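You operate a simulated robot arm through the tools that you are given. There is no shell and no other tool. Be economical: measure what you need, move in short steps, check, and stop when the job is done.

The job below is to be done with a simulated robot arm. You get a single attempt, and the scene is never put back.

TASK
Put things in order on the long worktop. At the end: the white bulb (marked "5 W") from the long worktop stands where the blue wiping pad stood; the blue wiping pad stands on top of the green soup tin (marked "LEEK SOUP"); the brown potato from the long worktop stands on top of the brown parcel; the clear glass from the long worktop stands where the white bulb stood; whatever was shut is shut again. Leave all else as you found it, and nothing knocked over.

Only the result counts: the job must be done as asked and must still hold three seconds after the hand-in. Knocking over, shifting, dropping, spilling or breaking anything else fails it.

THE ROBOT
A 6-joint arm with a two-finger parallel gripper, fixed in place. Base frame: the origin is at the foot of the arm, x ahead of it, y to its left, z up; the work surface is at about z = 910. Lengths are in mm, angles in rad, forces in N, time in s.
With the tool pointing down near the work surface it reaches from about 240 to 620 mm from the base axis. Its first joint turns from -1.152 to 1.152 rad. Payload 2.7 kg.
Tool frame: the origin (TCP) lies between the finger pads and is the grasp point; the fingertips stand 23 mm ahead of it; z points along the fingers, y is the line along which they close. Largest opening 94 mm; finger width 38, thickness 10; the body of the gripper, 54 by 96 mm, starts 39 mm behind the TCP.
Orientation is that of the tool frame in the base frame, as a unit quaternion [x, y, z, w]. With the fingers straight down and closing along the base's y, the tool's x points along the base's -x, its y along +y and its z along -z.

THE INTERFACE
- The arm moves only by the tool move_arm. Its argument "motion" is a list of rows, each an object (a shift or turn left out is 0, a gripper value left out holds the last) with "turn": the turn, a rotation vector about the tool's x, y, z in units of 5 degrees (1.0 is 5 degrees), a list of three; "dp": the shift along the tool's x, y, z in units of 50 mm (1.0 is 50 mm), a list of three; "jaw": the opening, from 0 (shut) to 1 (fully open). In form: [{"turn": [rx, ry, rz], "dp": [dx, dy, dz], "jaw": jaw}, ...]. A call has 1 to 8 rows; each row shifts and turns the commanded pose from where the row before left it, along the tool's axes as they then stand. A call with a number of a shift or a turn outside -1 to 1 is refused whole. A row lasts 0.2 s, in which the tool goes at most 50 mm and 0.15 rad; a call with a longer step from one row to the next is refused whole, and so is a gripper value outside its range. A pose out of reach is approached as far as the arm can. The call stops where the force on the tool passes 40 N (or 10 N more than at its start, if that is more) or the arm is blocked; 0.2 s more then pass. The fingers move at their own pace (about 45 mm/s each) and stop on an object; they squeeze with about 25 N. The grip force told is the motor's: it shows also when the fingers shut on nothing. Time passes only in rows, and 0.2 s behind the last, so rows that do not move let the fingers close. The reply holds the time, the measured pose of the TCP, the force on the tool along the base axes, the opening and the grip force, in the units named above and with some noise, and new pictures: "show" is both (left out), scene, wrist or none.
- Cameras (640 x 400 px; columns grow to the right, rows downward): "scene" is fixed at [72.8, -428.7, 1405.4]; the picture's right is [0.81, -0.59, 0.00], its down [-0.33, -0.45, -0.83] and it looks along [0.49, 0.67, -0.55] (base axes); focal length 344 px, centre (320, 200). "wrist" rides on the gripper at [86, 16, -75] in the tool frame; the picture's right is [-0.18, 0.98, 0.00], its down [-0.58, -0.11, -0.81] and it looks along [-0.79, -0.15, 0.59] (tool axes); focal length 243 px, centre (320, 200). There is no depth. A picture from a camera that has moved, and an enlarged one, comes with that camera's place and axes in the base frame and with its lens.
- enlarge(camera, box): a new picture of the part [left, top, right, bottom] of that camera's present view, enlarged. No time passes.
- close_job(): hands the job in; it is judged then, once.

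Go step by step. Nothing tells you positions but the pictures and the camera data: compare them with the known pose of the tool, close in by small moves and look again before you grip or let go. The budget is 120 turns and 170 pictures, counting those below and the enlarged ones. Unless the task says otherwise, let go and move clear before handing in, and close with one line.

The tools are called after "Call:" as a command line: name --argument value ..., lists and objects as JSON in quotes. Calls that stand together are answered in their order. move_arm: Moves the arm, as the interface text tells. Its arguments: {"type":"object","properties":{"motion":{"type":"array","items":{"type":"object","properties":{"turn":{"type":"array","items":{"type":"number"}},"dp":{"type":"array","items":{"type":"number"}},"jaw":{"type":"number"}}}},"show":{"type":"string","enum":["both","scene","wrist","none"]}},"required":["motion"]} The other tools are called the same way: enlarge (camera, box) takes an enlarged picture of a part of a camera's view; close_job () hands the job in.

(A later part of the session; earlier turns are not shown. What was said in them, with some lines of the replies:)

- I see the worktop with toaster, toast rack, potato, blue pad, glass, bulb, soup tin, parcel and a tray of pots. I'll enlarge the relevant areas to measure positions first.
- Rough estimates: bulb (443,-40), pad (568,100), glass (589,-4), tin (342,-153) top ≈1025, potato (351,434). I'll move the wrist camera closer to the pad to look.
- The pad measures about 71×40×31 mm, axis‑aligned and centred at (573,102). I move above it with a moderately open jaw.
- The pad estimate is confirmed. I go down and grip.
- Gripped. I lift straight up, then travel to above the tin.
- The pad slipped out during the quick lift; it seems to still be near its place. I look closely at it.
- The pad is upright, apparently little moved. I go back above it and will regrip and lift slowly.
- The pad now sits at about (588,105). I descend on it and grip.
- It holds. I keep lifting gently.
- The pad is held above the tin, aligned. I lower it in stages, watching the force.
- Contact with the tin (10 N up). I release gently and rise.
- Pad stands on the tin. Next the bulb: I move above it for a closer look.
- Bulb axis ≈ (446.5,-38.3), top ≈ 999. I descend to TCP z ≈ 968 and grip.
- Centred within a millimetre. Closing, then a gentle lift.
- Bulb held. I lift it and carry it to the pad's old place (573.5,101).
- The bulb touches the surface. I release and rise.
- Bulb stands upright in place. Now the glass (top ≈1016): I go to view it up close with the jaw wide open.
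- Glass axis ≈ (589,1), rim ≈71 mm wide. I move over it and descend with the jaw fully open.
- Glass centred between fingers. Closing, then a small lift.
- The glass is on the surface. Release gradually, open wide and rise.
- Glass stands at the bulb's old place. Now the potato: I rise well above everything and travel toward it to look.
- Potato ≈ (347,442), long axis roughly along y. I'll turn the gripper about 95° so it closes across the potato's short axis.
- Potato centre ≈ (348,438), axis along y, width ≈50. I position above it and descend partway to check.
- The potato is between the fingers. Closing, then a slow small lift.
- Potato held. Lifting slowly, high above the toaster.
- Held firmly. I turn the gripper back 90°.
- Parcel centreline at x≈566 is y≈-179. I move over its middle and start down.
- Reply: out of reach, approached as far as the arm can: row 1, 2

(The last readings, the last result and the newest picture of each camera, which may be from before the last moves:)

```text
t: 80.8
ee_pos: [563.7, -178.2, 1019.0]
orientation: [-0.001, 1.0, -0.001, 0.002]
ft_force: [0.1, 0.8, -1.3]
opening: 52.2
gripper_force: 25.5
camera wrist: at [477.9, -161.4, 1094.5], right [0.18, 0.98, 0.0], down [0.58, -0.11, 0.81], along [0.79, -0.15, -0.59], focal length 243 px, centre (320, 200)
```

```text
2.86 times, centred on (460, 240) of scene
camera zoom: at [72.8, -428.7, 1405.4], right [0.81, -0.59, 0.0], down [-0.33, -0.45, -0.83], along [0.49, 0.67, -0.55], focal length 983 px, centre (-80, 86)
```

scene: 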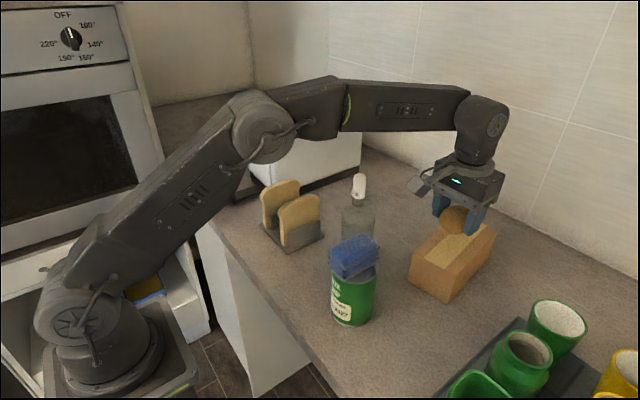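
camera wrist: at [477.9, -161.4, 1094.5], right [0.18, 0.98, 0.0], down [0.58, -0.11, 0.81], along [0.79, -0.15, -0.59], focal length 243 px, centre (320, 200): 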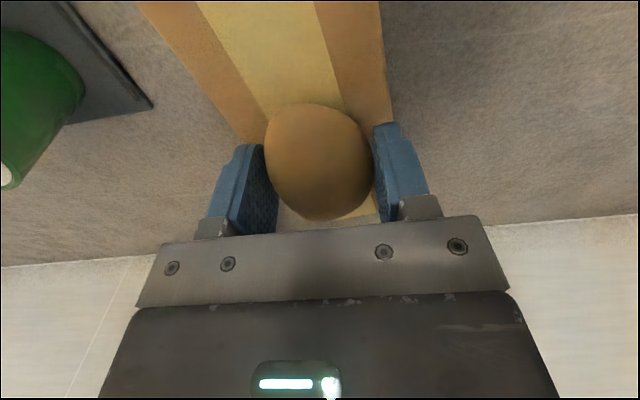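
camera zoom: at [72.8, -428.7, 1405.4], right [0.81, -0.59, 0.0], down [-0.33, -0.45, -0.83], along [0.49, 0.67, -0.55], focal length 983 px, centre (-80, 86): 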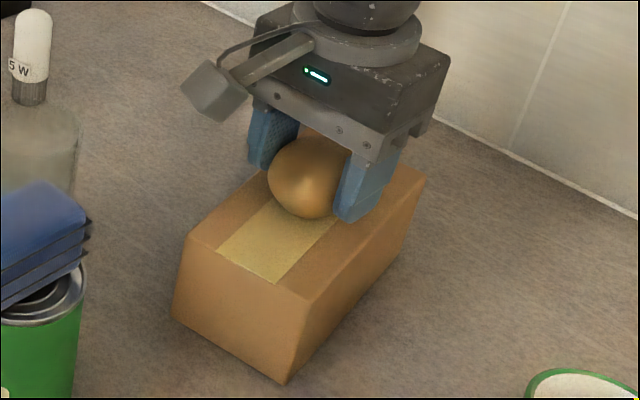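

Well centred on the parcel. Small steps down until contact.

Call:
move_arm --motion '[{"dp": [0, 0, 0.05]}, {"dp": [0, 0, 0.04]}, {}]' --show "none"

Call:
move_arm --motion '[{"dp": [0, 0, 0.03]}, {}]' --show "none"

Call:
enlarge --camera "scene" --box '[400, 170, 520, 310]'

```text
t: 81.6
ee_pos: [564.7, -178.2, 1016.2]
orientation: [-0.002, 1.0, -0.001, 0.002]
ft_force: [-0.1, 1.0, -0.4]
opening: 52.2
gripper_force: 24.9
```

```text
t: 82.2
ee_pos: [564.4, -178.9, 1015.1]
orientation: [-0.001, 1.0, -0.001, 0.001]
ft_force: [0.0, 0.3, -0.5]
opening: 52.2
gripper_force: 25.1
```

```text
2.86 times, centred on (460, 240) of scene
camera zoom: at [72.8, -428.7, 1405.4], right [0.81, -0.59, 0.0], down [-0.33, -0.45, -0.83], along [0.49, 0.67, -0.55], focal length 983 px, centre (-80, 86)
```

zoom: 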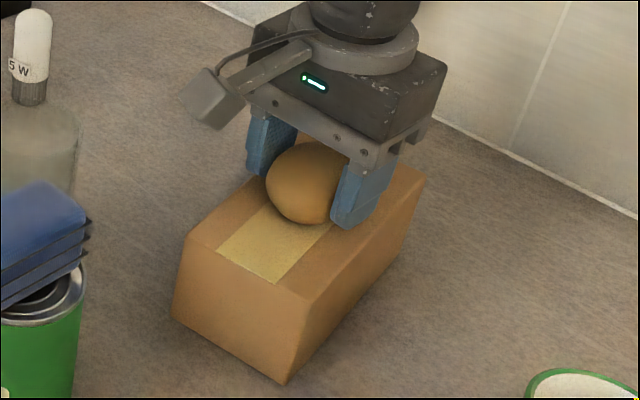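

Call:
move_arm --motion '[{"dp": [0, 0, 0.04]}, {}]' --show "none"

Call:
move_arm --motion '[{"dp": [0, 0, 0.03]}, {}]' --show "none"

Call:
move_arm --motion '[{"dp": [0, 0, 0.02]}, {}]' --show "none"

```text
t: 82.8
ee_pos: [565.2, -178.4, 1014.1]
orientation: [-0.001, 1.0, -0.001, 0.002]
ft_force: [-3.0, 0.0, 3.7]
opening: 52.1
gripper_force: 24.7
```

```text
t: 83.4
ee_pos: [564.9, -177.7, 1013.0]
orientation: [-0.001, 1.0, -0.001, 0.003]
ft_force: [-3.9, -1.1, 16.5]
opening: 52.4
gripper_force: 25.5
```

```text
t: 84.0
ee_pos: [566.0, -178.4, 1011.8]
orientation: [-0.002, 1.0, -0.002, 0.003]
ft_force: [-3.1, -1.1, 21.7]
opening: 52.2
gripper_force: 25.0
```

Contact. I relax the push, then open slowly so the potato settles.

Call:
move_arm --motion '[{"dp": [0, 0, -0.05]}, {"jaw": 0.57}, {"jaw": 0.59}, {"jaw": 0.62}, {}, {"jaw": 0.7}, {}]' --show "wrist"

Call:
enlarge --camera "scene" --box '[400, 170, 520, 310]'

```text
t: 85.6
ee_pos: [565.6, -177.8, 1013.5]
orientation: [-0.001, 1.0, -0.001, 0.001]
ft_force: [-0.9, -0.1, 0.1]
opening: 66.0
gripper_force: 0.1
camera wrist: at [478.5, -160.5, 1087.4], right [0.18, 0.98, 0.0], down [0.58, -0.11, 0.81], along [0.79, -0.15, -0.59], focal length 243 px, centre (320, 200)
```

wrist: 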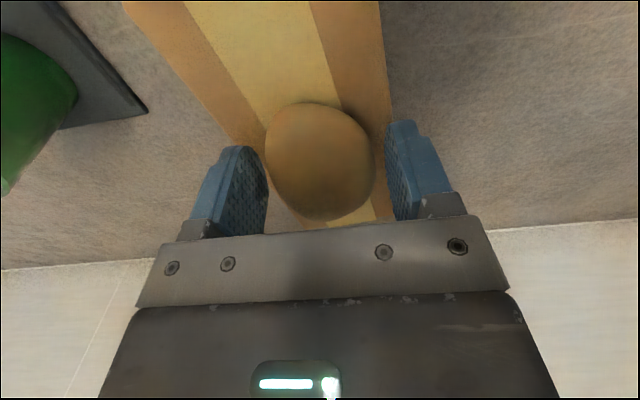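

```text
2.86 times, centred on (460, 240) of scene
camera zoom: at [72.8, -428.7, 1405.4], right [0.81, -0.59, 0.0], down [-0.33, -0.45, -0.83], along [0.49, 0.67, -0.55], focal length 983 px, centre (-80, 86)
```

zoom: 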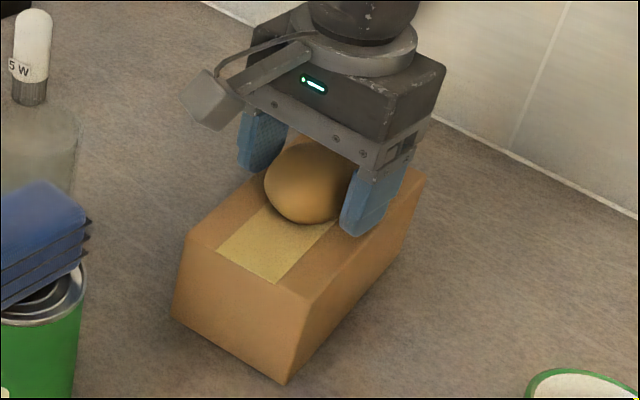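

The potato rests stably. I rise straight up and step back.

Call:
move_arm --motion '[{"dp": [0, 0, -0.2]}, {"dp": [0, 0, -0.4]}, {"dp": [0, 0, -0.6]}, {"dp": [0.3, 0, -0.7]}, {"dp": [0.6, 0, -0.7]}, {"dp": [0.8, 0, -0.4]}, {"dp": [0.8, 0, 0]}, {}]'

Call:
enlarge --camera "scene" --box '[300, 140, 520, 340]'

Call:
enlarge --camera "wrist" --box '[100, 0, 600, 240]'

```text
t: 87.4
ee_pos: [440.0, -179.6, 1163.3]
orientation: [-0.001, 1.0, -0.001, 0.001]
ft_force: [-0.3, 0.3, 0.6]
opening: 65.6
gripper_force: 0.1
camera wrist: at [352.8, -162.4, 1238.5], right [0.18, 0.98, 0.0], down [0.58, -0.11, 0.81], along [0.79, -0.15, -0.59], focal length 243 px, centre (320, 200)
```

scene: 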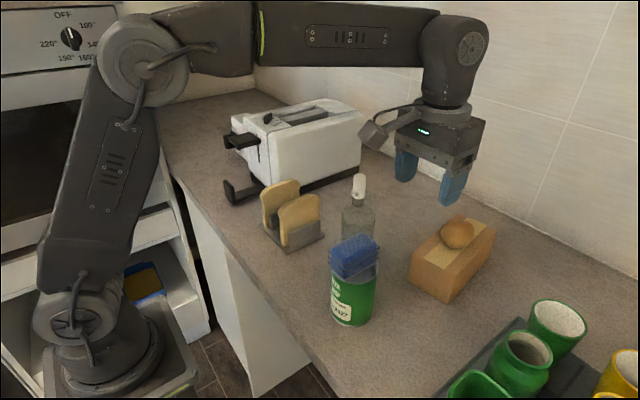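
wrist: 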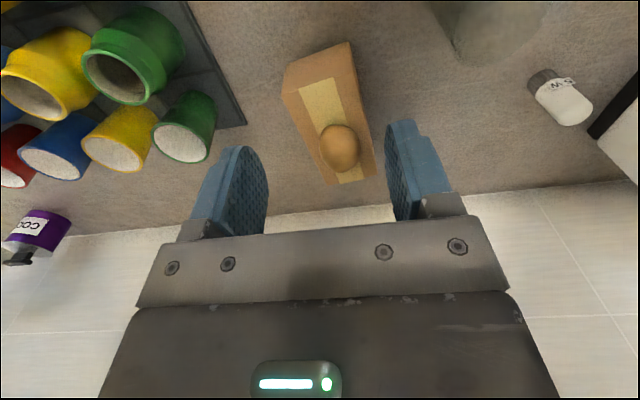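

```text
2.00 times, centred on (410, 240) of scene
camera zoom: at [72.8, -428.7, 1405.4], right [0.81, -0.59, 0.0], down [-0.33, -0.45, -0.83], along [0.49, 0.67, -0.55], focal length 688 px, centre (140, 120)
```

zoom: 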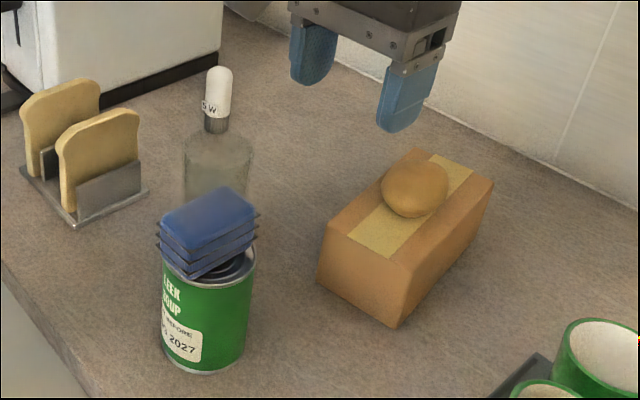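

```text
1.28 times, centred on (350, 120) of wrist
camera zoom: at [352.8, -162.4, 1238.5], right [0.18, 0.98, 0.0], down [0.58, -0.11, 0.81], along [0.79, -0.15, -0.59], focal length 311 px, centre (282, 302)
```

zoom: 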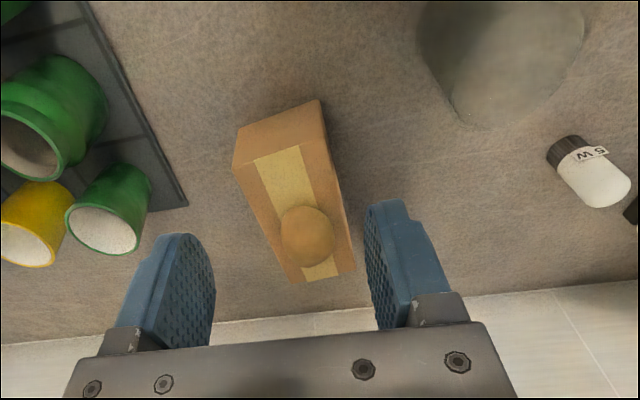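

All four objects are in place and upright, nothing else looks disturbed, and the arm is clear, so I hand the job in.

Call:
close_job

```text
The job is handed in.
```

The job is handed in. The bulb stands in the pad's old place, the pad is on the soup tin, the potato is on the parcel, and the glass stands in the bulb's old place. The pad slipped once during its first lift but stayed upright, and I regripped it before placing it. Nothing shut was opened, and I saw nothing else shifted in the last pictures.
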